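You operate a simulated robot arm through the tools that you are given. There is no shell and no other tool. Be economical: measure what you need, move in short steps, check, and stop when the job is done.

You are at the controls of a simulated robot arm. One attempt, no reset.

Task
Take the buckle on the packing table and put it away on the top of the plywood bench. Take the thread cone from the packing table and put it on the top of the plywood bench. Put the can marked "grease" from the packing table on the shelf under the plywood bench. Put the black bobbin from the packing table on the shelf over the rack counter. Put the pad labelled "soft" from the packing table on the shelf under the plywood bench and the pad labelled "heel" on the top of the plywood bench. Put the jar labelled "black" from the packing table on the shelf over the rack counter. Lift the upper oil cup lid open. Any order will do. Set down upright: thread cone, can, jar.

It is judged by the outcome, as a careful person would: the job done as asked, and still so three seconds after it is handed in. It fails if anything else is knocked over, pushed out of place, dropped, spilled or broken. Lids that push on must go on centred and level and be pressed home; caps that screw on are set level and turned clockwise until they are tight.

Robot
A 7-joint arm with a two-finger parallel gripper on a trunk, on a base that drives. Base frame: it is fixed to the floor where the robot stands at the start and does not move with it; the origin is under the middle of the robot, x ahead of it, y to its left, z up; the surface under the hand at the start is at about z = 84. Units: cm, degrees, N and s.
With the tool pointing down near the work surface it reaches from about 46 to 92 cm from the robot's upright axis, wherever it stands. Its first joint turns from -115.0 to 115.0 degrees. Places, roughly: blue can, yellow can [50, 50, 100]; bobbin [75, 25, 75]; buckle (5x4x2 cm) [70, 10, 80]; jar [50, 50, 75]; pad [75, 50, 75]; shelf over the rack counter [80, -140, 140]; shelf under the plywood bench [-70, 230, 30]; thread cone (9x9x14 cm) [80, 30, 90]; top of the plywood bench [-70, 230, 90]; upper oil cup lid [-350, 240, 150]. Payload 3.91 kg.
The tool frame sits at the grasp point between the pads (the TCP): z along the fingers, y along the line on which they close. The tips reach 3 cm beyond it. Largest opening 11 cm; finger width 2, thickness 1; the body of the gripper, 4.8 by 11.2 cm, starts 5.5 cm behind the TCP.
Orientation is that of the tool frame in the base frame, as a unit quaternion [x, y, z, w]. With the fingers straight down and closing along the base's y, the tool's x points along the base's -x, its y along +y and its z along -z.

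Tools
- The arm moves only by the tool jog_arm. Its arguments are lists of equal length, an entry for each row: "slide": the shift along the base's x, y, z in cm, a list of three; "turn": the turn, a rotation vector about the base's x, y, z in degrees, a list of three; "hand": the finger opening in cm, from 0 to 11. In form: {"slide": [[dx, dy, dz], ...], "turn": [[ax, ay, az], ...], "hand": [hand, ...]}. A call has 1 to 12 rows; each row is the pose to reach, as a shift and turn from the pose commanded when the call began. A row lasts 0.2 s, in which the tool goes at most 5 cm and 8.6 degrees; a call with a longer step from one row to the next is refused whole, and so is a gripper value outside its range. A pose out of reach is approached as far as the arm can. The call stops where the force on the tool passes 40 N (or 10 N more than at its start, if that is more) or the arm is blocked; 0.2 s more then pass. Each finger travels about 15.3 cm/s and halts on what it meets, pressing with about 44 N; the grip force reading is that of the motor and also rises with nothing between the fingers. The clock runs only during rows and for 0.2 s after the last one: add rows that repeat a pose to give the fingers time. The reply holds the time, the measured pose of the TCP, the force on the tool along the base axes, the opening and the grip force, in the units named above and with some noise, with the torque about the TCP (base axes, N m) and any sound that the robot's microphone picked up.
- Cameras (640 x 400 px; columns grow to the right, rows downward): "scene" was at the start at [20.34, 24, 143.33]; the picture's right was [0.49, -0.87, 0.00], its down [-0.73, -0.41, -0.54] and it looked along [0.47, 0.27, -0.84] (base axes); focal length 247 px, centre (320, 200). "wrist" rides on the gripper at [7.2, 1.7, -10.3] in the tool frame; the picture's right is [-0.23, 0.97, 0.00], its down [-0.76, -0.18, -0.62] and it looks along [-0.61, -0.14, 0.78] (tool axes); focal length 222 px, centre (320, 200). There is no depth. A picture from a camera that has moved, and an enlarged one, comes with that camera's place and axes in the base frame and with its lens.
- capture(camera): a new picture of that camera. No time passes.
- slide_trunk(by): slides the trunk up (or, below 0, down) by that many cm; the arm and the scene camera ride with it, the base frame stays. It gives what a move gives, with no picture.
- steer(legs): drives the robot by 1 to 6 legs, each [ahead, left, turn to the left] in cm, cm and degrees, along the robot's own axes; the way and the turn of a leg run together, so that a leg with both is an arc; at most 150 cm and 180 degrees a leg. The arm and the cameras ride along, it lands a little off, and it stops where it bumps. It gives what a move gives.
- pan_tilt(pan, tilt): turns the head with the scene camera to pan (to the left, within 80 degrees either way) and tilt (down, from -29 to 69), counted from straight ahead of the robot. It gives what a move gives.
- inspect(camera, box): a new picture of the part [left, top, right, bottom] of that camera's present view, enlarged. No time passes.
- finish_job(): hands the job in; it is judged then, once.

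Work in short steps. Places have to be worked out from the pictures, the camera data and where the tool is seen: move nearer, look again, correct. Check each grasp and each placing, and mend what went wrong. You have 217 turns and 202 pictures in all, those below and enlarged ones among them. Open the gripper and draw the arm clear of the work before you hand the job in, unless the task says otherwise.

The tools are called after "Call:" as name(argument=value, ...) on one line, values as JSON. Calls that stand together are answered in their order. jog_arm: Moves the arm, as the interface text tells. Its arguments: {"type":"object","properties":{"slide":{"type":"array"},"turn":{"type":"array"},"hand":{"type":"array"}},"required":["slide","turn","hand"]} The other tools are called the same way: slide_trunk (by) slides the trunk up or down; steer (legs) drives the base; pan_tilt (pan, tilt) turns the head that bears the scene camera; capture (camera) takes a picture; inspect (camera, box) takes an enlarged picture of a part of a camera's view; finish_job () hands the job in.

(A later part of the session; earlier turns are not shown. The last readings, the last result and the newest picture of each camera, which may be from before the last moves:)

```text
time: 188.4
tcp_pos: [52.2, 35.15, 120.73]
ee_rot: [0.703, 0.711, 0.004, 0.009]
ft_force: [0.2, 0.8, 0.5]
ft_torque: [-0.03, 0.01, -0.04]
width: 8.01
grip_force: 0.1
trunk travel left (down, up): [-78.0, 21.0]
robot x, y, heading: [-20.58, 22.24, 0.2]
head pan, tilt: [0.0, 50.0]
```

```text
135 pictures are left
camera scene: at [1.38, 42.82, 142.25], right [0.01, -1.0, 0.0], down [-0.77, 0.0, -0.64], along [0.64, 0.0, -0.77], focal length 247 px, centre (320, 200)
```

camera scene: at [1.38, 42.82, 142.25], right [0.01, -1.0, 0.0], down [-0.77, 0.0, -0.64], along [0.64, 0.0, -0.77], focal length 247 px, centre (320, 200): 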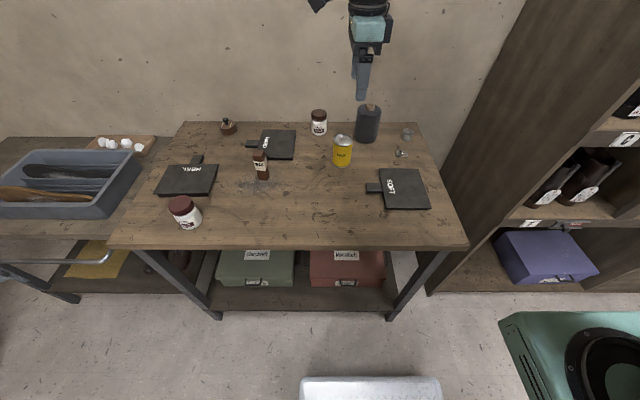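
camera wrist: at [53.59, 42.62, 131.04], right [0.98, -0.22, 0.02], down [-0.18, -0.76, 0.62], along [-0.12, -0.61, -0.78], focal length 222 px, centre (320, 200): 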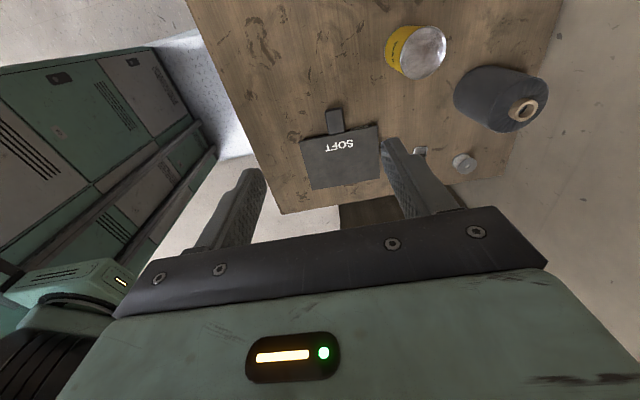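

Handle centre ≈(53.9, 26.5). I tilt the tool 30° toward the pad and descend to ~13 cm above the grasp.

Call:
jog_arm(slide=[[0.4, 0, -3], [0.8, 0, -7], [1.2, 0, -11], [1.7, -0.2, -15], [1.7, -0.4, -19], [1.7, -0.4, -20.7], [1.7, -0.4, -20.7]], turn=[[-7.5, 0, 0], [-15, 0, 0], [-22.5, 0, 0], [-30, 0, 0], [-30, 0, 0], [-30, 0, 0], [-30, 0, 0]], hand=[7, 6, 6, 6, 6, 6, 6])

Call:
capture(camera="wrist")

Call:
capture(camera="scene")

```text
time: 190.0
tcp_pos: [54.1, 34.72, 99.91]
ee_rot: [0.677, 0.688, -0.179, 0.191]
ft_force: [0.3, 0.6, 0.1]
ft_torque: [0.02, -0.02, 0.0]
width: 6.01
grip_force: 0.1
trunk travel left (down, up): [-78.0, 21.0]
robot x, y, heading: [-20.41, 21.76, 0.2]
head pan, tilt: [0.0, 50.0]
```

```text
134 pictures are left
camera wrist: at [55.31, 46.34, 105.32], right [0.98, -0.18, 0.13], down [-0.18, -0.35, 0.92], along [-0.12, -0.92, -0.37], focal length 222 px, centre (320, 200)
```

wrist: 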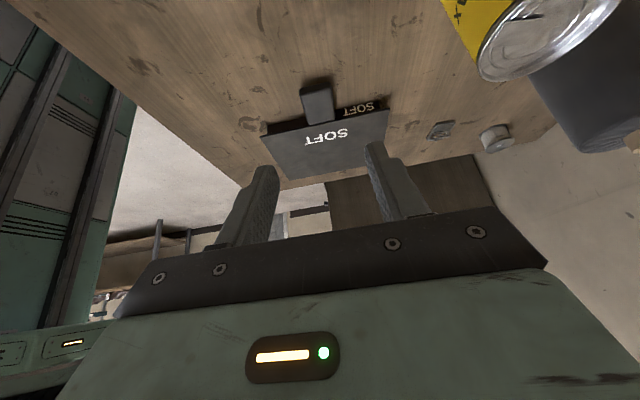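

```text
133 pictures are left
camera scene: at [1.37, 42.82, 142.24], right [0.01, -1.0, 0.0], down [-0.77, 0.0, -0.64], along [0.64, 0.0, -0.77], focal length 247 px, centre (320, 200)
```

scene: 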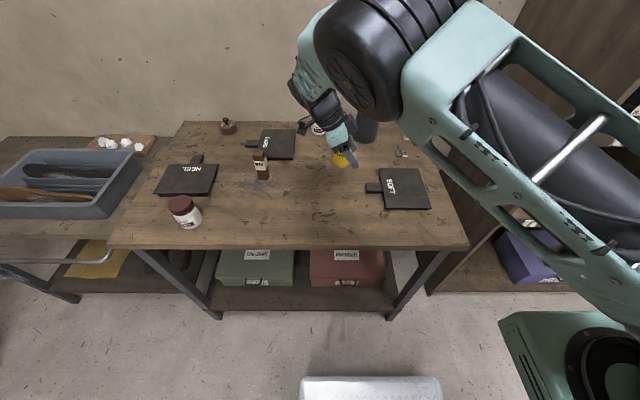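

The handle is in line. I descend along the tool axis to just above the grasp.

Call:
jog_arm(slide=[[-0.1, -2, -3.5], [-0.2, -4, -7], [-0.2, -6.2, -10.8], [-0.2, -6.2, -10.8]], turn=[[0, 0, 0], [0, 0, 0], [0, 0, 0], [0, 0, 0]], hand=[6, 6, 6, 6])

Call:
capture(camera="wrist")

```text
time: 191.0
tcp_pos: [53.72, 28.52, 89.14]
ee_rot: [0.678, 0.687, -0.18, 0.191]
ft_force: [0.7, 0.1, -0.1]
ft_torque: [-0.04, 0.01, 0.02]
width: 6.03
grip_force: 0.0
trunk travel left (down, up): [-78.0, 21.0]
robot x, y, heading: [-20.25, 22.05, 0.4]
head pan, tilt: [0.0, 50.0]
```

```text
132 pictures are left
camera wrist: at [55.1, 40.27, 94.45], right [0.98, -0.18, 0.13], down [-0.18, -0.35, 0.92], along [-0.12, -0.92, -0.37], focal length 222 px, centre (320, 200)
```

wrist: 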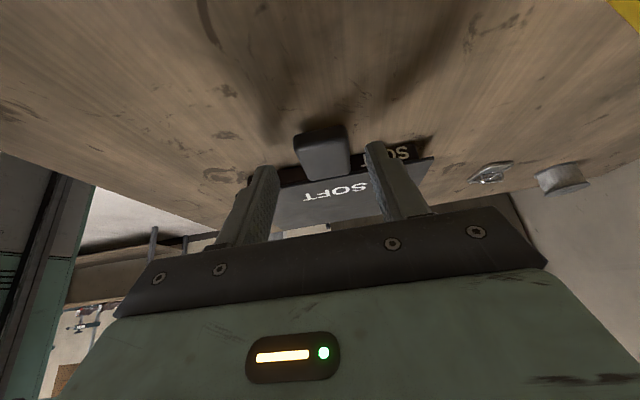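

Call:
jog_arm(slide=[[0, -0.6, -1], [0, -1.2, -1.9], [0, -1.2, -1.9], [0, -1.2, -1.9], [0, -1.2, -1.9], [0, -1.2, -1.9]], turn=[[0, 0, 0], [0, 0, 0], [0, 0, 0], [0, 0, 0], [0, 0, 0], [0, 0, 0]], hand=[6, 6, 5, 3, 1.5, 1.5])

Call:
capture(camera="wrist")

```text
time: 192.4
tcp_pos: [53.71, 27.41, 87.22]
ee_rot: [0.677, 0.688, -0.18, 0.191]
ft_force: [1.8, 1.1, 2.0]
ft_torque: [0.12, 0.12, -0.4]
width: 3.58
grip_force: 43.2
trunk travel left (down, up): [-78.0, 21.0]
robot x, y, heading: [-20.53, 22.17, 0.3]
head pan, tilt: [0.0, 50.0]
```

```text
131 pictures are left
camera wrist: at [55.14, 39.04, 92.61], right [0.98, -0.18, 0.13], down [-0.18, -0.35, 0.92], along [-0.12, -0.92, -0.37], focal length 222 px, centre (320, 200)
```

wrist: 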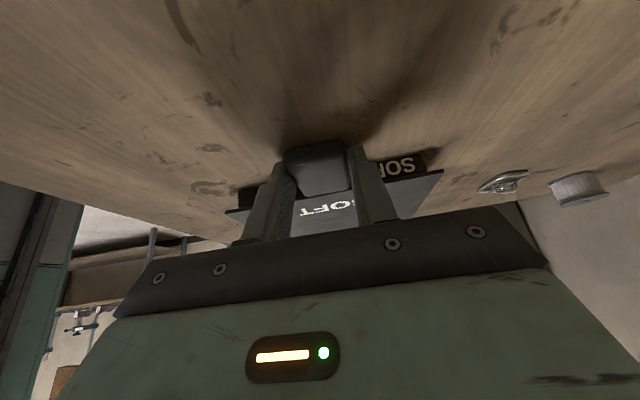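

Handle gripped (3.6 cm). I lift a few cm and see whether the pad droops.

Call:
jog_arm(slide=[[0, 0, 1], [0, 0, 3], [0, 0, 6], [0, 0, 6]], turn=[[0, 0, 0], [0, 0, 0], [0, 0, 0], [0, 0, 0]], hand=[1.5, 1.5, 1.5, 1.5])

Call:
capture(camera="wrist")

Call:
capture(camera="scene")

```text
time: 193.4
tcp_pos: [53.59, 27.44, 93.35]
ee_rot: [0.677, 0.688, -0.18, 0.191]
ft_force: [0.3, 0.7, -5.9]
ft_torque: [0.6, 0.02, -0.01]
width: 3.59
grip_force: 44.0
trunk travel left (down, up): [-78.0, 21.0]
robot x, y, heading: [-20.46, 21.98, 0.3]
head pan, tilt: [0.0, 50.0]
```

```text
130 pictures are left
camera wrist: at [55.1, 39.0, 98.61], right [0.98, -0.18, 0.13], down [-0.18, -0.35, 0.92], along [-0.12, -0.92, -0.37], focal length 222 px, centre (320, 200)
```

wrist: 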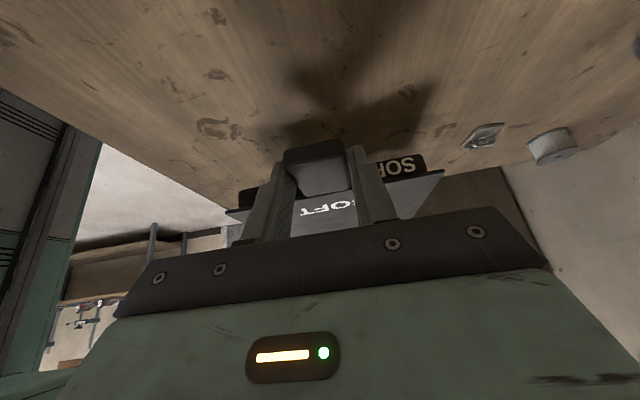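

```text
129 pictures are left
camera scene: at [1.41, 42.82, 142.24], right [0.01, -1.0, 0.0], down [-0.77, 0.0, -0.64], along [0.64, 0.0, -0.77], focal length 247 px, centre (320, 200)
```

scene: 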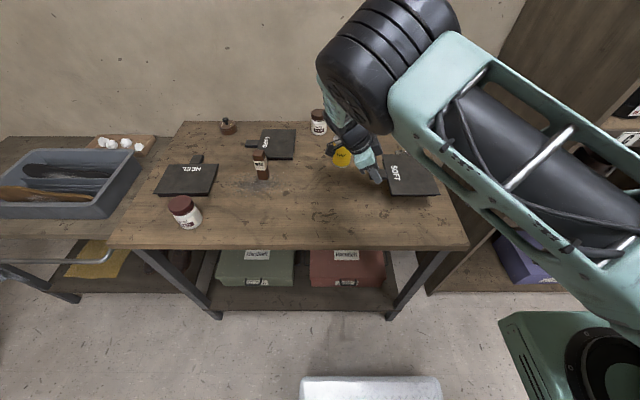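

Level and secure (≈0.6 kg). I raise it to z≈118, then yaw back +90° so the pad points ahead of the robot.

Call:
jog_arm(slide=[[0, 0, 4], [0, 0, 8], [0, 0, 12], [0, 0, 16], [0, 0, 20], [0, 0, 24], [-3, 0, 25], [-6, 0, 25], [-9, 0, 25], [-12, 0, 25], [-12, 0, 25]], turn=[[0, 0, 0], [0, 0, 0], [0, 0, 0], [0, 0, 0], [0, 0, 0], [0, 0, 0], [0, 0, 0], [0, 0, 0], [0, 0, 0], [0, 0, 0], [0, 0, 0]], hand=[1.5, 1.5, 1.5, 1.5, 1.5, 1.5, 1.5, 1.5, 1.5, 1.5, 1.5])

Call:
jog_arm(slide=[[0, 0, 0], [0, 0, 0], [0, 0, 0], [0, 0, 0], [0, 0, 0], [0, 0, 0], [0, 0, 0], [0, 0, 0], [0, 0, 0], [0, 0, 0], [0, 0, 0], [0, 0, 0]], turn=[[0, 0, 8.2], [0, 0, 16.4], [0, 0, 24.6], [0, 0, 32.8], [0, 0, 41], [0, 0, 49.2], [0, 0, 57.4], [0, 0, 65.6], [0, 0, 73.8], [0, 0, 82], [0, 0, 90], [0, 0, 90]], hand=[1.5, 1.5, 1.5, 1.5, 1.5, 1.5, 1.5, 1.5, 1.5, 1.5, 1.5, 1.5])

Call:
capture(camera="wrist")

Call:
capture(camera="scene")

```text
time: 195.8
tcp_pos: [41.67, 27.3, 118.23]
ee_rot: [0.677, 0.688, -0.18, 0.191]
ft_force: [-0.2, -0.6, -5.3]
ft_torque: [0.6, 0.04, 0.01]
width: 3.57
grip_force: 44.0
trunk travel left (down, up): [-78.0, 21.0]
robot x, y, heading: [-20.5, 21.94, 0.3]
head pan, tilt: [0.0, 50.0]
```

```text
time: 198.4
tcp_pos: [41.65, 27.38, 118.18]
ee_rot: [-0.009, 0.965, 0.009, 0.262]
ft_force: [0.1, 0.2, -5.8]
ft_torque: [-0.02, 0.59, 0.03]
width: 3.54
grip_force: 43.9
trunk travel left (down, up): [-78.0, 21.0]
robot x, y, heading: [-20.43, 21.86, 0.4]
head pan, tilt: [0.0, 50.0]
```

```text
128 pictures are left
camera wrist: at [30.17, 28.9, 123.57], right [0.18, 0.98, 0.13], down [0.35, -0.18, 0.92], along [0.92, -0.12, -0.37], focal length 222 px, centre (320, 200)
```

wrist: 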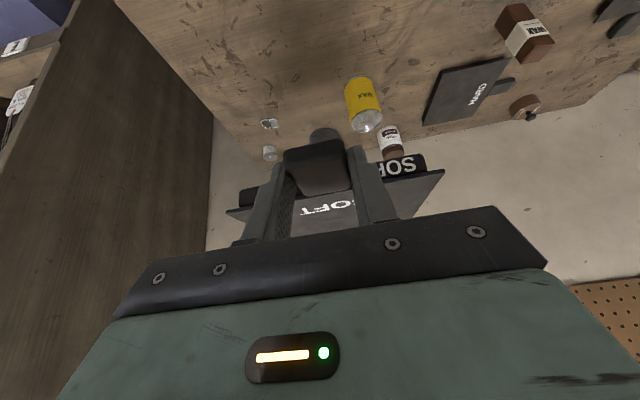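

```text
127 pictures are left
camera scene: at [1.4, 42.82, 142.24], right [0.01, -1.0, 0.0], down [-0.77, 0.0, -0.64], along [0.64, 0.0, -0.77], focal length 247 px, centre (320, 200)
```

scene: 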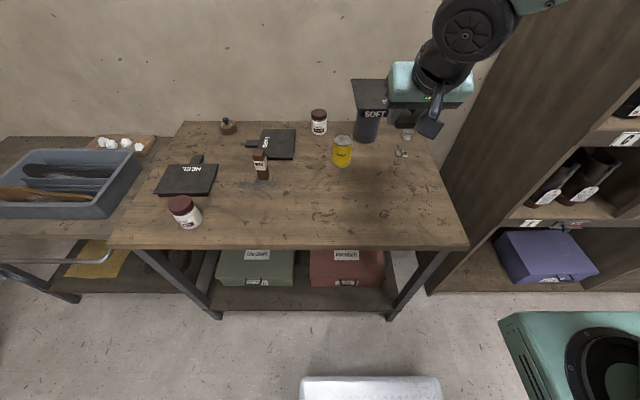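

Pad is held ahead, level. I back away, turn to the bench, and extend/lower in the open area.

Call:
steer(legs=[[-50, 0, 0], [0, 0, 90], [45, -53, 0]])

Call:
jog_arm(slide=[[0, 3, -2], [0, 6, -4], [0, 9, -6], [0, 12, -8], [0, 12, -8]], turn=[[0, 0, 0], [0, 0, 0], [0, 0, 0], [0, 0, 0], [0, 0, 0]], hand=[1.5, 1.5, 1.5, 1.5, 1.5])

Call:
slide_trunk(by=-40)

Call:
slide_trunk(by=-26)

Call:
pan_tilt(pan=0, tilt=15)

Call:
capture(camera="scene")

Call:
capture(camera="wrist")

```text
time: 208.6
tcp_pos: [-22.1, 129.09, 118.28]
ee_rot: [0.688, -0.677, -0.192, -0.18]
ft_force: [-0.5, 0.9, -5.7]
ft_torque: [-0.58, 0.02, -0.03]
width: 3.55
grip_force: 44.4
trunk travel left (down, up): [-78.0, 21.0]
robot x, y, heading: [-16.79, 66.81, 90.3]
head pan, tilt: [0.0, 50.0]
```

```text
time: 209.8
tcp_pos: [-22.17, 141.07, 110.1]
ee_rot: [0.688, -0.677, -0.191, -0.179]
ft_force: [-0.1, -0.1, -5.7]
ft_torque: [-0.61, 0.02, -0.02]
width: 3.56
grip_force: 44.4
trunk travel left (down, up): [-78.0, 21.0]
robot x, y, heading: [-17.08, 67.06, 90.2]
head pan, tilt: [0.0, 50.0]
```

```text
time: 213.6
tcp_pos: [-22.27, 141.09, 70.21]
ee_rot: [0.688, -0.677, -0.19, -0.179]
ft_force: [-0.9, -0.2, -6.3]
ft_torque: [-0.58, -0.03, 0.0]
width: 3.56
grip_force: 44.1
trunk travel left (down, up): [-38.0, 61.0]
robot x, y, heading: [-16.83, 67.19, 90.0]
head pan, tilt: [0.0, 50.0]
```

```text
time: 216.3
tcp_pos: [-22.17, 140.98, 44.12]
ee_rot: [0.688, -0.677, -0.19, -0.179]
ft_force: [-0.7, -1.0, -6.5]
ft_torque: [-0.65, 0.0, -0.02]
width: 3.56
grip_force: 44.1
trunk travel left (down, up): [-12.0, 87.0]
robot x, y, heading: [-16.93, 66.49, 90.3]
head pan, tilt: [0.0, 50.0]
```

```text
time: 217.3
tcp_pos: [-22.2, 141.14, 44.24]
ee_rot: [0.688, -0.677, -0.191, -0.179]
ft_force: [-0.9, 0.5, -6.7]
ft_torque: [-0.62, -0.03, -0.01]
width: 3.57
grip_force: 44.1
trunk travel left (down, up): [-12.0, 87.0]
robot x, y, heading: [-16.54, 66.61, 90.4]
head pan, tilt: [0.0, 15.0]
```

```text
126 pictures are left
camera scene: at [-37.5, 90.55, 81.6], right [1.0, 0.01, 0.0], down [0.0, -0.26, -0.97], along [-0.01, 0.97, -0.26], focal length 247 px, centre (320, 200)
```

scene: 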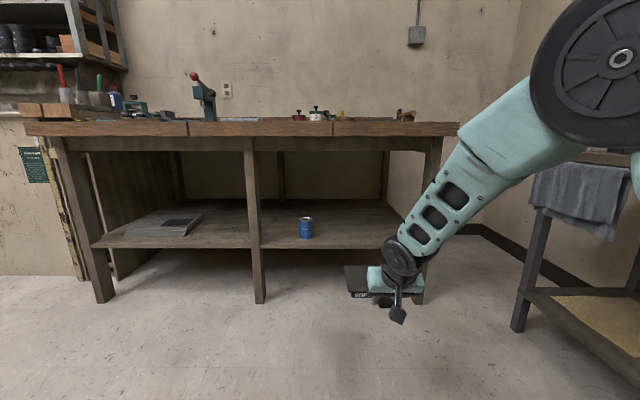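

```text
125 pictures are left
camera wrist: at [-23.59, 129.66, 49.53], right [-0.98, 0.18, 0.13], down [0.18, 0.35, 0.92], along [0.12, 0.92, -0.37], focal length 222 px, centre (320, 200)
```

wrist: 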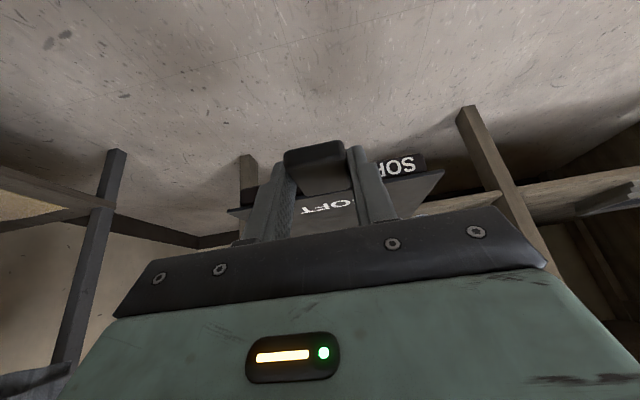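

Clear: can at x≈-45, pad will go at x≈-22. I drive ahead 42 and look again.

Call:
steer(legs=[[42, 0, 0]])

Call:
capture(camera="scene")

Call:
capture(camera="wrist")

```text
time: 219.9
tcp_pos: [-22.5, 182.99, 43.98]
ee_rot: [0.688, -0.677, -0.19, -0.179]
ft_force: [-1.0, 0.4, -6.1]
ft_torque: [-0.61, -0.01, 0.01]
width: 3.54
grip_force: 43.9
trunk travel left (down, up): [-12.0, 87.0]
robot x, y, heading: [-17.18, 109.12, 90.2]
head pan, tilt: [0.0, 15.0]
```

```text
124 pictures are left
camera scene: at [-37.75, 132.58, 81.61], right [1.0, 0.01, 0.0], down [0.0, -0.26, -0.97], along [-0.01, 0.97, -0.26], focal length 247 px, centre (320, 200)
```

scene: 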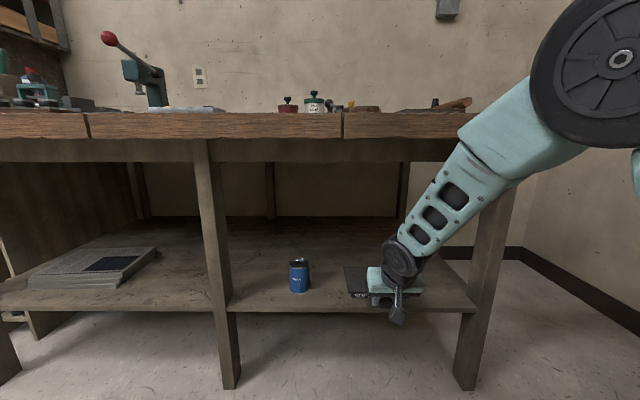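

```text
123 pictures are left
camera wrist: at [-23.87, 171.69, 49.53], right [-0.98, 0.18, 0.13], down [0.18, 0.35, 0.92], along [0.12, 0.92, -0.37], focal length 222 px, centre (320, 200)
```

wrist: 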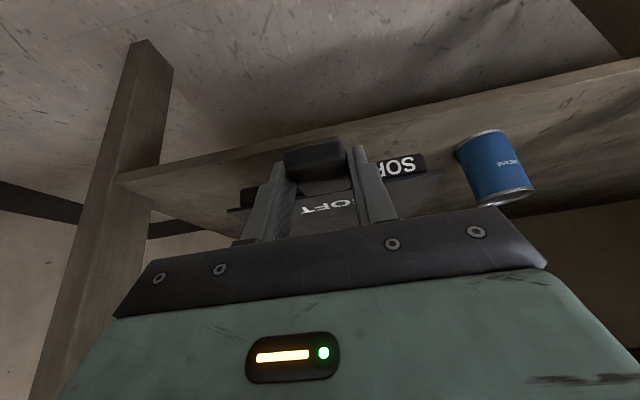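

Call:
steer(legs=[[15.5, 0, 0]])

Call:
jog_arm(slide=[[0, 0, -2], [0, 0, -4], [0, 0, -6], [0, 0, -7.5], [0, 0, -7.5]], turn=[[0, 0, 0], [0, 0, 0], [0, 0, 0], [0, 0, 0], [0, 0, 0]], hand=[1.5, 1.5, 1.5, 1.5, 1.5])

Call:
capture(camera="scene")

Call:
capture(camera="wrist")

```text
time: 221.3
tcp_pos: [-22.47, 198.6, 44.17]
ee_rot: [0.687, -0.678, -0.191, -0.179]
ft_force: [0.0, 0.3, -6.2]
ft_torque: [-0.57, 0.0, -0.01]
width: 3.58
grip_force: 43.3
trunk travel left (down, up): [-12.0, 87.0]
robot x, y, heading: [-17.05, 124.37, 90.0]
head pan, tilt: [0.0, 15.0]
```

```text
time: 222.5
tcp_pos: [-22.41, 198.57, 36.65]
ee_rot: [0.688, -0.677, -0.191, -0.179]
ft_force: [-0.6, -0.1, -5.9]
ft_torque: [-0.6, -0.03, -0.01]
width: 3.55
grip_force: 44.3
trunk travel left (down, up): [-12.0, 87.0]
robot x, y, heading: [-17.37, 124.62, 90.3]
head pan, tilt: [0.0, 15.0]
```

```text
122 pictures are left
camera scene: at [-37.81, 148.18, 81.61], right [1.0, 0.0, 0.0], down [0.0, -0.26, -0.97], along [0.0, 0.97, -0.26], focal length 247 px, centre (320, 200)
```

scene: 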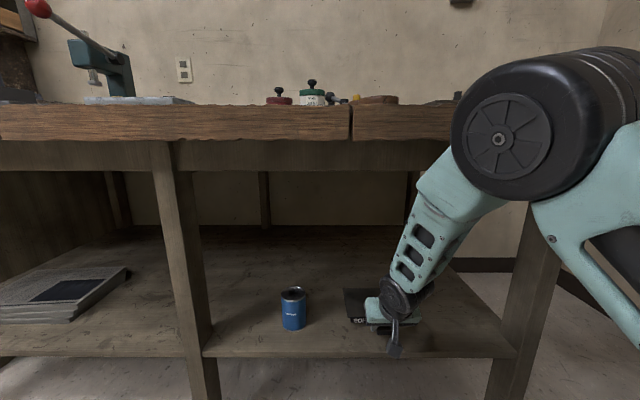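

```text
121 pictures are left
camera wrist: at [-23.85, 187.23, 42.04], right [-0.98, 0.18, 0.13], down [0.18, 0.35, 0.92], along [0.12, 0.92, -0.37], focal length 222 px, centre (320, 200)
```

wrist: 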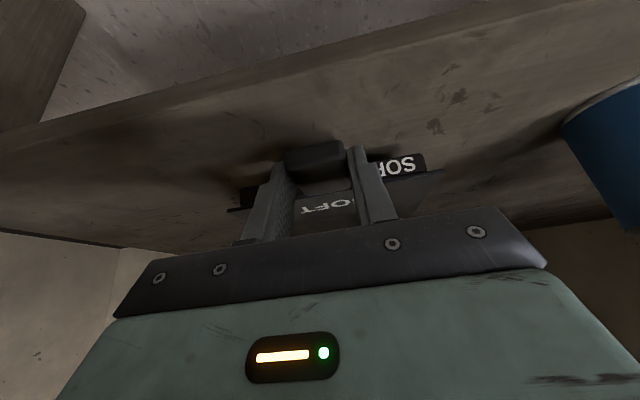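

Call:
jog_arm(slide=[[0, 0, -0.7], [0, 0, -1.4], [0, 0, -1.4]], turn=[[0, 0, 0], [0, 0, 0], [0, 0, 0]], hand=[1.5, 1.5, 1.5])

Call:
jog_arm(slide=[[0, 0, -0.3], [0, 0, -0.5], [0, 0, -0.5]], turn=[[0, 0, 0], [0, 0, 0], [0, 0, 0]], hand=[1.5, 1.5, 1.5])

```text
time: 223.3
tcp_pos: [-22.55, 198.72, 35.53]
ee_rot: [0.688, -0.676, -0.191, -0.18]
ft_force: [-1.1, -6.8, 8.0]
ft_torque: [1.32, -0.89, -0.28]
width: 3.56
grip_force: 43.9
trunk travel left (down, up): [-12.0, 87.0]
robot x, y, heading: [-17.02, 124.56, 90.1]
head pan, tilt: [0.0, 15.0]
```

```text
time: 224.1
tcp_pos: [-22.56, 198.71, 34.96]
ee_rot: [0.687, -0.677, -0.192, -0.18]
ft_force: [0.7, -17.3, 32.7]
ft_torque: [0.41, -0.29, -0.26]
width: 3.58
grip_force: 43.9
trunk travel left (down, up): [-12.0, 87.0]
robot x, y, heading: [-17.06, 124.84, 90.3]
head pan, tilt: [0.0, 15.0]
```

Seated. I relax slightly and release.

Call:
jog_arm(slide=[[0, 0, 0.3], [0, 0, 0.3], [0, 0, 0.3], [0, 0, 0.3], [0, 0, 0.3]], turn=[[0, 0, 0], [0, 0, 0], [0, 0, 0], [0, 0, 0], [0, 0, 0]], hand=[2.5, 4, 5, 6, 6])

Call:
capture(camera="wrist")

```text
time: 225.3
tcp_pos: [-22.43, 198.59, 35.04]
ee_rot: [0.687, -0.678, -0.19, -0.18]
ft_force: [0.7, -0.1, 0.5]
ft_torque: [-0.02, 0.0, 0.0]
width: 5.99
grip_force: 0.1
trunk travel left (down, up): [-12.0, 87.0]
robot x, y, heading: [-17.27, 124.5, 90.3]
head pan, tilt: [0.0, 15.0]
```

```text
120 pictures are left
camera wrist: at [-23.89, 187.25, 40.43], right [-0.98, 0.18, 0.13], down [0.18, 0.35, 0.92], along [0.12, 0.92, -0.37], focal length 222 px, centre (320, 200)
```

wrist: 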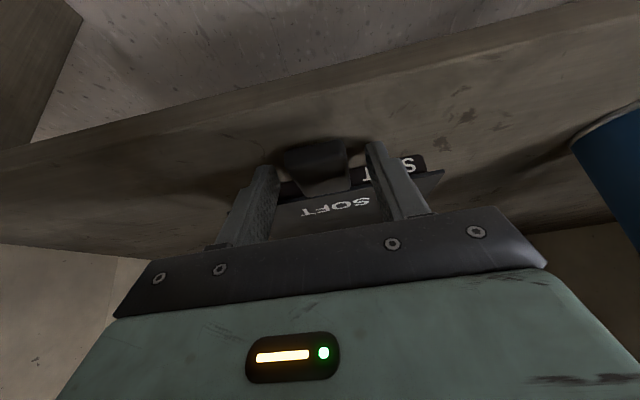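

I draw the fingers up off the handle, back out and check.

Call:
jog_arm(slide=[[0, -1.5, 2.5], [0, -3, 5], [0, -3, 5]], turn=[[0, 0, 0], [0, 0, 0], [0, 0, 0]], hand=[6, 6, 6])

Call:
steer(legs=[[-45, 0, 0]])

Call:
capture(camera="scene")

```text
time: 226.1
tcp_pos: [-22.43, 195.49, 40.06]
ee_rot: [0.688, -0.677, -0.19, -0.179]
ft_force: [-0.3, 0.0, 0.2]
ft_torque: [-0.04, -0.02, 0.03]
width: 5.99
grip_force: 0.0
trunk travel left (down, up): [-12.0, 87.0]
robot x, y, heading: [-17.15, 124.25, 90.4]
head pan, tilt: [0.0, 15.0]
```

```text
time: 228.8
tcp_pos: [-22.33, 150.59, 40.16]
ee_rot: [0.688, -0.677, -0.191, -0.179]
ft_force: [0.4, 0.2, -0.9]
ft_torque: [0.0, -0.03, 0.0]
width: 5.99
grip_force: 0.0
trunk travel left (down, up): [-12.0, 87.0]
robot x, y, heading: [-17.12, 79.75, 90.4]
head pan, tilt: [0.0, 15.0]
```

```text
119 pictures are left
camera scene: at [-37.59, 103.11, 81.62], right [1.0, 0.0, 0.0], down [0.0, -0.26, -0.97], along [0.0, 0.97, -0.26], focal length 247 px, centre (320, 200)
```

scene: 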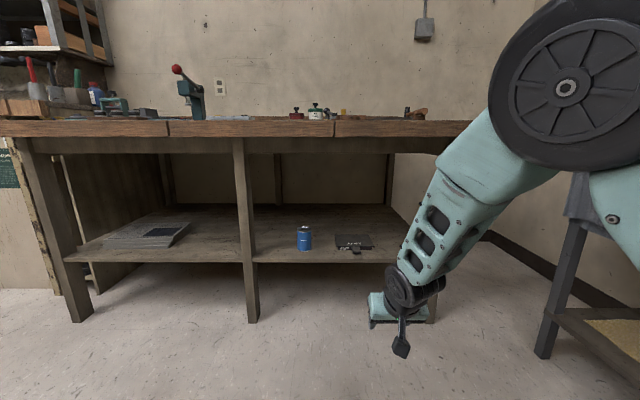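

SOFT pad lies flat on the shelf next to the can. I raise the trunk and take a look at the bench top for free space.

Call:
slide_trunk(by=40)

Call:
slide_trunk(by=40)

Call:
steer(legs=[[25, 0, 0]])

Call:
pan_tilt(pan=20, tilt=35)

Call:
capture(camera="scene")

```text
time: 232.6
tcp_pos: [-22.11, 150.47, 80.06]
ee_rot: [0.687, -0.678, -0.191, -0.179]
ft_force: [-0.4, 0.2, -1.1]
ft_torque: [0.01, -0.02, 0.01]
width: 6.0
grip_force: 0.1
trunk travel left (down, up): [-52.0, 47.0]
robot x, y, heading: [-17.17, 79.77, 90.3]
head pan, tilt: [0.0, 15.0]
```

```text
time: 236.5
tcp_pos: [-22.19, 150.46, 120.08]
ee_rot: [0.687, -0.678, -0.19, -0.179]
ft_force: [-0.6, 0.6, -0.1]
ft_torque: [0.03, 0.03, 0.02]
width: 6.0
grip_force: 0.0
trunk travel left (down, up): [-92.0, 7.0]
robot x, y, heading: [-17.07, 79.35, 89.9]
head pan, tilt: [0.0, 15.0]
```

```text
time: 238.3
tcp_pos: [-22.44, 175.59, 120.04]
ee_rot: [0.687, -0.678, -0.191, -0.18]
ft_force: [-0.5, 0.8, 0.7]
ft_torque: [-0.01, 0.0, 0.02]
width: 5.99
grip_force: 0.2
trunk travel left (down, up): [-92.0, 7.0]
robot x, y, heading: [-16.84, 104.44, 90.3]
head pan, tilt: [0.0, 15.0]
```

```text
time: 239.1
tcp_pos: [-22.39, 175.75, 120.16]
ee_rot: [0.688, -0.677, -0.191, -0.179]
ft_force: [0.1, -0.2, 0.1]
ft_torque: [-0.02, -0.02, 0.02]
width: 5.98
grip_force: 0.0
trunk travel left (down, up): [-92.0, 7.0]
robot x, y, heading: [-17.03, 104.66, 90.2]
head pan, tilt: [20.0, 35.0]
```

```text
118 pictures are left
camera scene: at [-40.69, 127.15, 158.43], right [0.94, 0.35, 0.0], down [0.2, -0.54, -0.82], along [-0.28, 0.77, -0.57], focal length 247 px, centre (320, 200)
```

scene: 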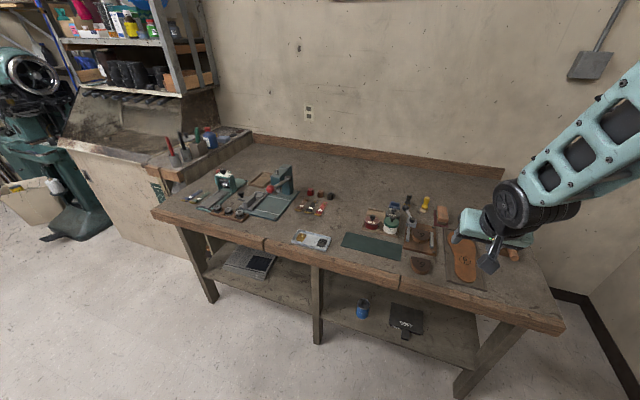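

Call:
inspect(camera="scene", box=[150, 130, 350, 270])

Call:
inspect(camera="scene", box=[320, 140, 580, 340])

```text
2.86 times, centred on (250, 200) of scene
camera zoom: at [-40.69, 127.15, 158.43], right [0.94, 0.35, 0.0], down [0.2, -0.54, -0.82], along [-0.28, 0.77, -0.57], focal length 706 px, centre (520, 200)
```

zoom: 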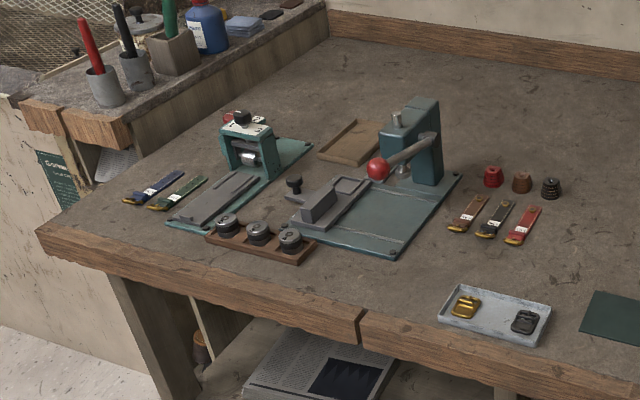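

```text
2.00 times, centred on (450, 240) of scene
camera zoom: at [-40.69, 127.15, 158.43], right [0.94, 0.35, 0.0], down [0.2, -0.54, -0.82], along [-0.28, 0.77, -0.57], focal length 494 px, centre (60, 120)
```

zoom: 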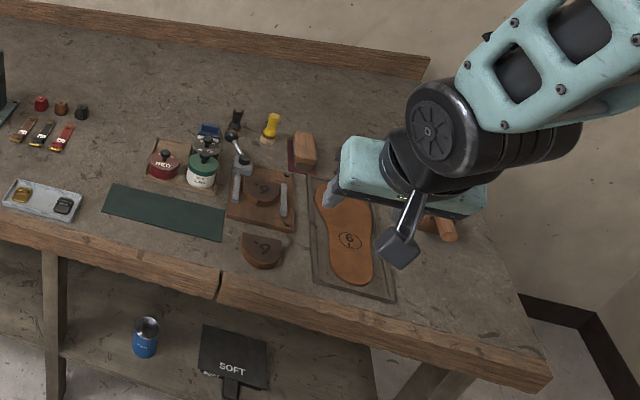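

Free spots on the bench top: HEEL pad at ≈(-57, 235), thread cone at ≈(-60, 212), buckle at ≈(-85, 199); bench top z≈86. Now I go for the HEEL pad: back off, turn to the table, tool to vertical.

Call:
steer(legs=[[-40, 28, 0], [0, 0, -90], [0, 14, 0]])

Call:
jog_arm(slide=[[0, 0, 0], [0, 0, 0], [0, 0, 0], [0, 0, 0], [0, 0, 0]], turn=[[0, 7.6, 0], [0, 15.2, 0], [0, 22.8, 0], [0, 30.4, 0], [0, 30.4, 0]], hand=[6, 6, 6, 6, 6])

Call:
steer(legs=[[31, 0, 0]])

Call:
pan_tilt(pan=0, tilt=45)

Call:
capture(camera="wrist")

Call:
capture(camera="scene")

```text
time: 246.7
tcp_pos: [25.66, 84.84, 120.13]
ee_rot: [-0.01, 0.965, 0.008, 0.262]
ft_force: [-0.9, 0.2, 0.3]
ft_torque: [-0.01, 0.01, 0.0]
width: 6.0
grip_force: 0.0
trunk travel left (down, up): [-92.0, 7.0]
robot x, y, heading: [-45.16, 79.41, 0.9]
head pan, tilt: [20.0, 35.0]
```

```text
time: 247.9
tcp_pos: [25.6, 84.73, 120.23]
ee_rot: [-0.007, 1.0, 0.011, -0.003]
ft_force: [-0.9, 1.0, -0.8]
ft_torque: [0.0, 0.01, 0.0]
width: 5.99
grip_force: 0.0
trunk travel left (down, up): [-92.0, 7.0]
robot x, y, heading: [-44.96, 79.32, 0.7]
head pan, tilt: [20.0, 35.0]
```

```text
time: 250.0
tcp_pos: [56.67, 84.82, 120.15]
ee_rot: [-0.006, 1.0, 0.011, -0.001]
ft_force: [-0.2, 0.2, 0.2]
ft_torque: [-0.05, -0.03, 0.02]
width: 6.0
grip_force: 0.1
trunk travel left (down, up): [-92.0, 7.0]
robot x, y, heading: [-14.1, 79.35, 0.0]
head pan, tilt: [20.0, 35.0]
```

```text
time: 250.8
tcp_pos: [56.7, 84.89, 120.14]
ee_rot: [-0.006, 1.0, 0.011, 0.0]
ft_force: [-0.6, -0.4, 0.3]
ft_torque: [0.01, 0.02, 0.0]
width: 6.02
grip_force: 0.1
trunk travel left (down, up): [-92.0, 7.0]
robot x, y, heading: [-13.98, 79.36, 0.3]
head pan, tilt: [0.0, 45.0]
```

```text
115 pictures are left
camera wrist: at [49.34, 86.34, 130.54], right [0.22, 0.98, 0.02], down [0.76, -0.18, 0.62], along [0.61, -0.12, -0.79], focal length 222 px, centre (320, 200)
```

wrist: 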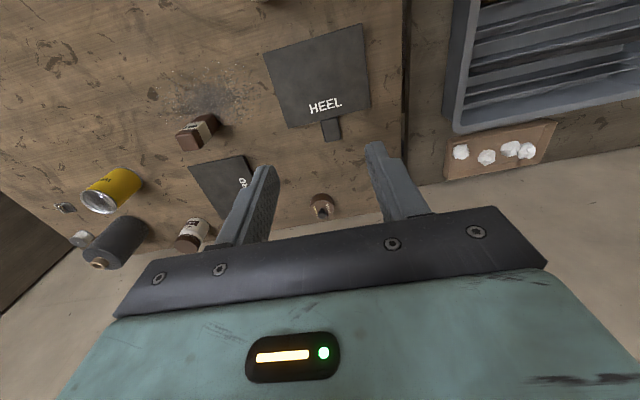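

```text
114 pictures are left
camera scene: at [7.9, 100.15, 156.94], right [0.01, -1.0, 0.0], down [-0.71, -0.01, -0.71], along [0.71, 0.01, -0.71], focal length 247 px, centre (320, 200)
```

scene: 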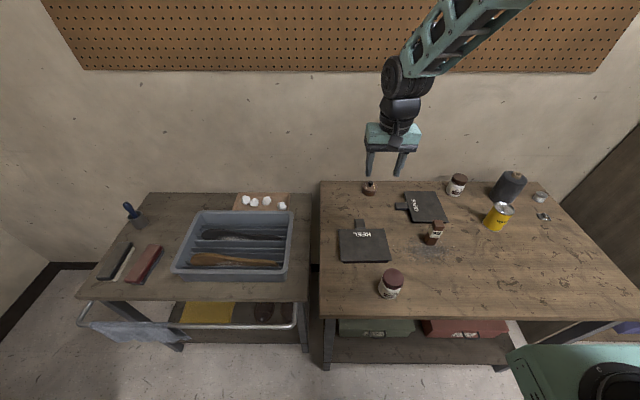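

Handle centre ≈(66.6, 85.7), pad nearly square to the axes. I descend above the handle to z≈96 and check.

Call:
jog_arm(slide=[[3, 0.4, -3], [6, 0.8, -6], [9.6, 0.8, -8], [9.6, 0.8, -12.5], [9.6, 0.8, -17], [9.6, 0.8, -21], [9.6, 0.8, -24.2], [9.6, 0.8, -24.2]], turn=[[0, 0, 0], [0, 0, 0], [0, 0, 0], [0, 0, 0], [0, 0, 0], [0, 0, 0], [0, 0, 0], [0, 0, 0]], hand=[6, 6, 6, 6, 6, 6, 6, 6])

Call:
capture(camera="wrist")

```text
time: 252.7
tcp_pos: [66.19, 85.65, 95.83]
ee_rot: [-0.007, 1.0, 0.011, -0.001]
ft_force: [0.0, -0.3, 0.1]
ft_torque: [0.02, 0.02, 0.01]
width: 5.98
grip_force: 0.1
trunk travel left (down, up): [-92.0, 7.0]
robot x, y, heading: [-14.39, 79.23, 0.4]
head pan, tilt: [0.0, 45.0]
```

```text
113 pictures are left
camera wrist: at [58.96, 87.2, 106.33], right [0.22, 0.98, 0.02], down [0.76, -0.18, 0.62], along [0.61, -0.12, -0.79], focal length 222 px, centre (320, 200)
```

wrist: 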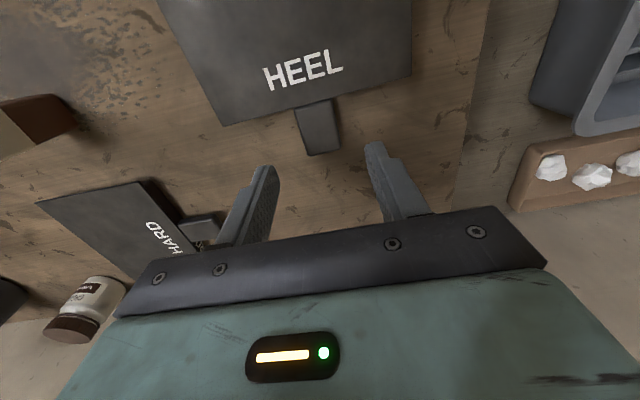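

Call:
jog_arm(slide=[[0.1, 0, -4], [0.1, 0, -7.5], [0.1, 0, -8.7], [0.1, 0, -8.7], [0.1, 0, -8.7], [0.1, 0, -8.7], [0.1, 0, -8.7], [0.1, 0, -7], [0.1, 0, -4], [0.1, 0, -4]], turn=[[0, 0, 0], [0, 0, 0], [0, 0, 0], [0, 0, 0], [0, 0, 0], [0, 0, 0], [0, 0, 0], [0, 0, 0], [0, 0, 0], [0, 0, 0]], hand=[6, 6, 6, 4, 1.5, 1.5, 1.5, 1.5, 1.5, 1.5])

Call:
capture(camera="wrist")

```text
time: 254.8
tcp_pos: [66.21, 85.6, 91.91]
ee_rot: [-0.007, 1.0, 0.012, -0.001]
ft_force: [0.7, 0.0, -6.2]
ft_torque: [0.01, -0.48, 0.01]
width: 3.6
grip_force: 43.9
trunk travel left (down, up): [-92.0, 7.0]
robot x, y, heading: [-14.51, 79.44, 0.7]
head pan, tilt: [0.0, 45.0]
```

```text
112 pictures are left
camera wrist: at [58.99, 87.1, 102.34], right [0.22, 0.98, 0.02], down [0.77, -0.18, 0.62], along [0.61, -0.12, -0.79], focal length 222 px, centre (320, 200)
```

wrist: 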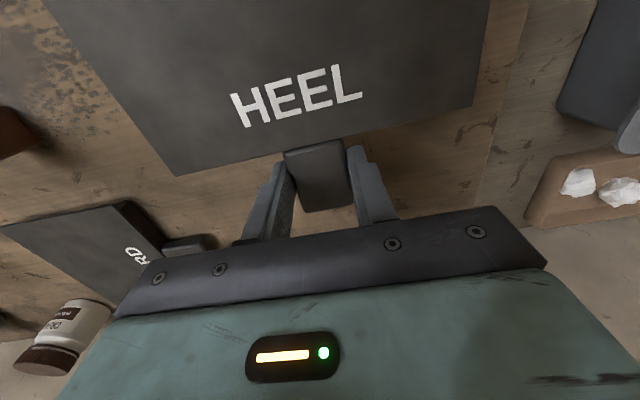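

HEEL pad held level. I lift it, back away, turn and approach the bench at height.

Call:
jog_arm(slide=[[0, 0, 4], [0, 0, 8], [0, 0, 12], [0, 0, 16], [0, 0, 20], [0, 0, 24], [0, 0, 28], [0, 0, 30], [0, 0, 30]], turn=[[0, 0, 0], [0, 0, 0], [0, 0, 0], [0, 0, 0], [0, 0, 0], [0, 0, 0], [0, 0, 0], [0, 0, 0], [0, 0, 0]], hand=[1.5, 1.5, 1.5, 1.5, 1.5, 1.5, 1.5, 1.5, 1.5])

Call:
steer(legs=[[-45, 0, 0], [0, 0, 90], [40, -8, 0]])

Call:
pan_tilt(pan=0, tilt=40)

Call:
capture(camera="scene")

Call:
capture(camera="wrist")

```text
time: 256.9
tcp_pos: [66.38, 85.64, 121.98]
ee_rot: [-0.006, 1.0, 0.012, -0.001]
ft_force: [0.0, 0.3, -6.9]
ft_torque: [0.01, -0.53, 0.02]
width: 3.58
grip_force: 43.9
trunk travel left (down, up): [-92.0, 7.0]
robot x, y, heading: [-14.38, 79.48, 0.2]
head pan, tilt: [0.0, 45.0]
```

```text
time: 265.5
tcp_pos: [-58.25, 199.51, 121.9]
ee_rot: [0.712, -0.702, -0.007, 0.009]
ft_force: [-0.1, 0.7, -5.7]
ft_torque: [0.51, -0.01, 0.0]
width: 3.55
grip_force: 43.6
trunk travel left (down, up): [-92.0, 7.0]
robot x, y, heading: [-51.95, 119.06, 90.8]
head pan, tilt: [0.0, 45.0]
```

```text
time: 266.2
tcp_pos: [-58.29, 199.5, 121.76]
ee_rot: [0.711, -0.703, -0.007, 0.009]
ft_force: [0.1, 0.9, -6.2]
ft_torque: [0.52, 0.0, 0.01]
width: 3.57
grip_force: 44.0
trunk travel left (down, up): [-92.0, 7.0]
robot x, y, heading: [-52.15, 118.59, 90.7]
head pan, tilt: [0.0, 40.0]
```

```text
111 pictures are left
camera scene: at [-72.54, 141.56, 157.65], right [1.0, 0.01, 0.0], down [0.01, -0.64, -0.77], along [-0.01, 0.77, -0.64], focal length 247 px, centre (320, 200)
```

scene: 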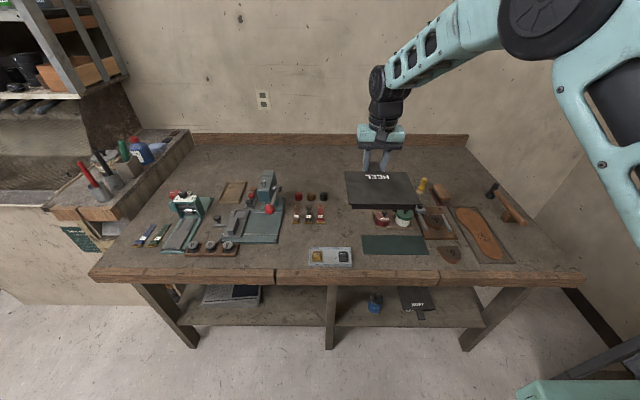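

```text
110 pictures are left
camera wrist: at [-59.62, 192.45, 132.32], right [-0.98, 0.21, 0.02], down [0.18, 0.77, 0.62], along [0.12, 0.61, -0.79], focal length 222 px, centre (320, 200)
```

wrist: 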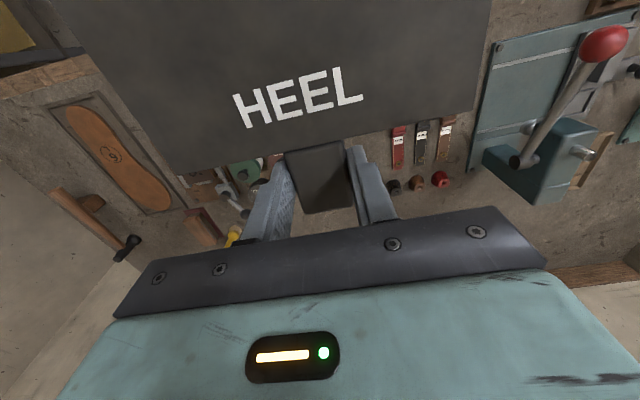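

Bench layout is clear. I drive ahead 35 at height, so the pad comes over the free area behind the pots.

Call:
steer(legs=[[35, 0, -0.5]])

Call:
jog_arm(slide=[[0, 2, -4], [0, 4, -8], [0, 6, -12], [0, 6, -16], [0, 6, -20], [0, 6, -23], [0, 6, -23]], turn=[[0, 0, 0], [0, 0, 0], [0, 0, 0], [0, 0, 0], [0, 0, 0], [0, 0, 0], [0, 0, 0]], hand=[1.5, 1.5, 1.5, 1.5, 1.5, 1.5, 1.5])

Call:
pan_tilt(pan=-10, tilt=50)

Call:
capture(camera="scene")

Call:
capture(camera="wrist")

```text
time: 268.5
tcp_pos: [-58.07, 234.7, 121.88]
ee_rot: [0.71, -0.704, -0.008, 0.009]
ft_force: [0.0, 0.2, -6.7]
ft_torque: [0.5, -0.02, 0.03]
width: 3.56
grip_force: 44.3
trunk travel left (down, up): [-92.0, 7.0]
robot x, y, heading: [-52.52, 154.07, 90.4]
head pan, tilt: [0.0, 40.0]
```

```text
time: 270.1
tcp_pos: [-57.92, 240.75, 98.8]
ee_rot: [0.71, -0.704, -0.007, 0.009]
ft_force: [0.0, 0.1, -6.4]
ft_torque: [0.51, 0.02, -0.02]
width: 3.57
grip_force: 43.4
trunk travel left (down, up): [-92.0, 7.0]
robot x, y, heading: [-52.47, 154.27, 90.1]
head pan, tilt: [0.0, 40.0]
```

```text
time: 270.8
tcp_pos: [-57.91, 240.75, 98.82]
ee_rot: [0.71, -0.704, -0.008, 0.009]
ft_force: [-0.2, -0.4, -5.4]
ft_torque: [0.51, 0.01, -0.01]
width: 3.58
grip_force: 43.5
trunk travel left (down, up): [-92.0, 7.0]
robot x, y, heading: [-52.35, 154.09, 90.3]
head pan, tilt: [-10.0, 50.0]
```

```text
109 pictures are left
camera scene: at [-71.34, 175.93, 156.24], right [0.99, -0.17, 0.0], down [-0.13, -0.75, -0.64], along [0.11, 0.63, -0.77], focal length 247 px, centre (320, 200)
```

scene: 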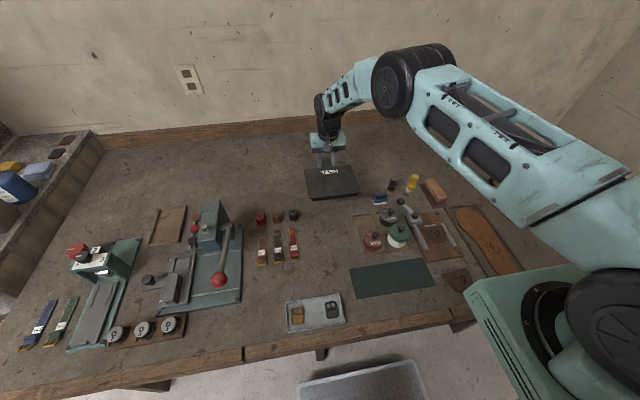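

```text
108 pictures are left
camera wrist: at [-59.35, 233.67, 109.29], right [-0.98, 0.22, 0.02], down [0.18, 0.76, 0.62], along [0.12, 0.61, -0.79], focal length 222 px, centre (320, 200)
```

wrist: 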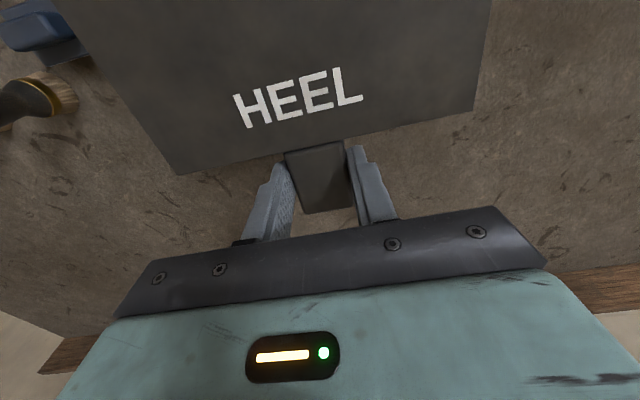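

Clear, though I shift 1.5 cm further back and 0.8 left for margin from the pots, and lower near the surface.

Call:
jog_arm(slide=[[-0.4, 0.8, -1], [-0.8, 1.5, -3], [-0.8, 1.5, -5], [-0.8, 1.5, -7], [-0.8, 1.5, -7.8], [-0.8, 1.5, -7.8]], turn=[[0, 0, 0], [0, 0, 0], [0, 0, 0], [0, 0, 0], [0, 0, 0], [0, 0, 0]], hand=[1.5, 1.5, 1.5, 1.5, 1.5, 1.5])

Call:
inspect(camera="scene", box=[240, 130, 460, 280])

```text
time: 272.2
tcp_pos: [-58.81, 242.25, 91.12]
ee_rot: [0.71, -0.704, -0.007, 0.008]
ft_force: [1.1, -0.2, -6.4]
ft_torque: [0.47, -0.03, -0.01]
width: 3.57
grip_force: 43.8
trunk travel left (down, up): [-92.0, 7.0]
robot x, y, heading: [-52.04, 154.33, 90.2]
head pan, tilt: [-10.0, 50.0]
```

```text
2.67 times, centred on (350, 205) of scene
camera zoom: at [-71.33, 175.93, 156.24], right [0.99, -0.17, 0.0], down [-0.13, -0.76, -0.64], along [0.11, 0.63, -0.77], focal length 659 px, centre (240, 187)
```

zoom: 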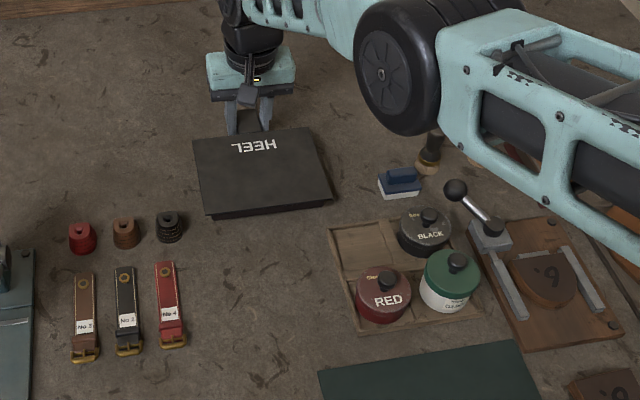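

Clear all round. I lower to contact in small steps.

Call:
jog_arm(slide=[[0, 0, -0.5], [0, 0, -1], [0, 0, -1]], turn=[[0, 0, 0], [0, 0, 0], [0, 0, 0]], hand=[1.5, 1.5, 1.5])

Call:
jog_arm(slide=[[0, 0, -0.4], [0, 0, -0.8], [0, 0, -0.8]], turn=[[0, 0, 0], [0, 0, 0], [0, 0, 0]], hand=[1.5, 1.5, 1.5])

```text
time: 273.0
tcp_pos: [-58.78, 242.06, 90.0]
ee_rot: [0.71, -0.704, -0.007, 0.008]
ft_force: [-0.4, -0.6, -6.1]
ft_torque: [0.5, -0.01, -0.03]
width: 3.55
grip_force: 44.0
trunk travel left (down, up): [-92.0, 7.0]
robot x, y, heading: [-52.05, 153.9, 90.3]
head pan, tilt: [-10.0, 50.0]
```

```text
time: 273.8
tcp_pos: [-58.82, 241.82, 89.53]
ee_rot: [0.71, -0.704, -0.008, 0.007]
ft_force: [-1.6, 6.3, 5.9]
ft_torque: [-1.06, -0.78, 0.14]
width: 3.59
grip_force: 44.3
out of reach, approached as far as the arm can: row 1, 2, 3
trunk travel left (down, up): [-92.0, 7.0]
robot x, y, heading: [-52.22, 154.15, 90.7]
head pan, tilt: [-10.0, 50.0]
```

Contact made, at the reach limit; a 0.3 cm trunk lowering seats it, then I release.

Call:
slide_trunk(by=-0.3)

Call:
jog_arm(slide=[[0, 0, 0], [0, 0, 0], [0, 0, 0], [0, 0, 0], [0, 0, 0]], turn=[[0, 0, 0], [0, 0, 0], [0, 0, 0], [0, 0, 0], [0, 0, 0]], hand=[2.5, 3.5, 4.5, 6, 6])

Call:
capture(camera="wrist")

```text
time: 274.3
tcp_pos: [-58.74, 241.98, 89.21]
ee_rot: [0.71, -0.704, -0.008, 0.008]
ft_force: [-4.2, 6.9, 6.9]
ft_torque: [-0.13, -0.76, 0.04]
width: 3.6
grip_force: 44.2
trunk travel left (down, up): [-91.7, 7.3]
robot x, y, heading: [-52.33, 154.24, 90.2]
head pan, tilt: [-10.0, 50.0]
```

```text
time: 275.5
tcp_pos: [-58.77, 241.84, 89.11]
ee_rot: [0.71, -0.704, -0.008, 0.009]
ft_force: [0.7, -0.2, 0.5]
ft_torque: [0.02, 0.01, 0.02]
width: 5.98
grip_force: 0.1
trunk travel left (down, up): [-91.7, 7.3]
robot x, y, heading: [-52.16, 154.08, 90.3]
head pan, tilt: [-10.0, 50.0]
```

```text
106 pictures are left
camera wrist: at [-60.09, 234.66, 99.59], right [-0.98, 0.22, 0.02], down [0.18, 0.76, 0.62], along [0.12, 0.61, -0.79], focal length 222 px, centre (320, 200)
```

wrist: 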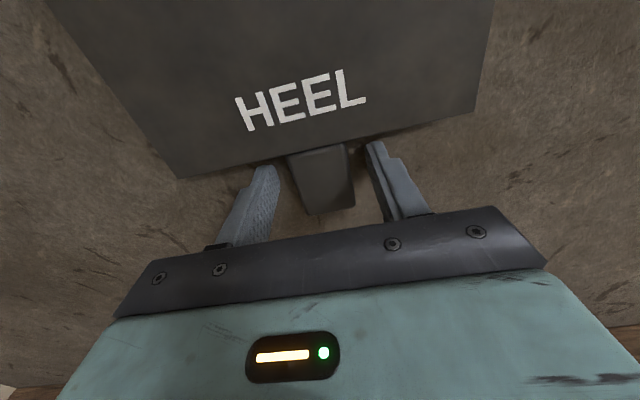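

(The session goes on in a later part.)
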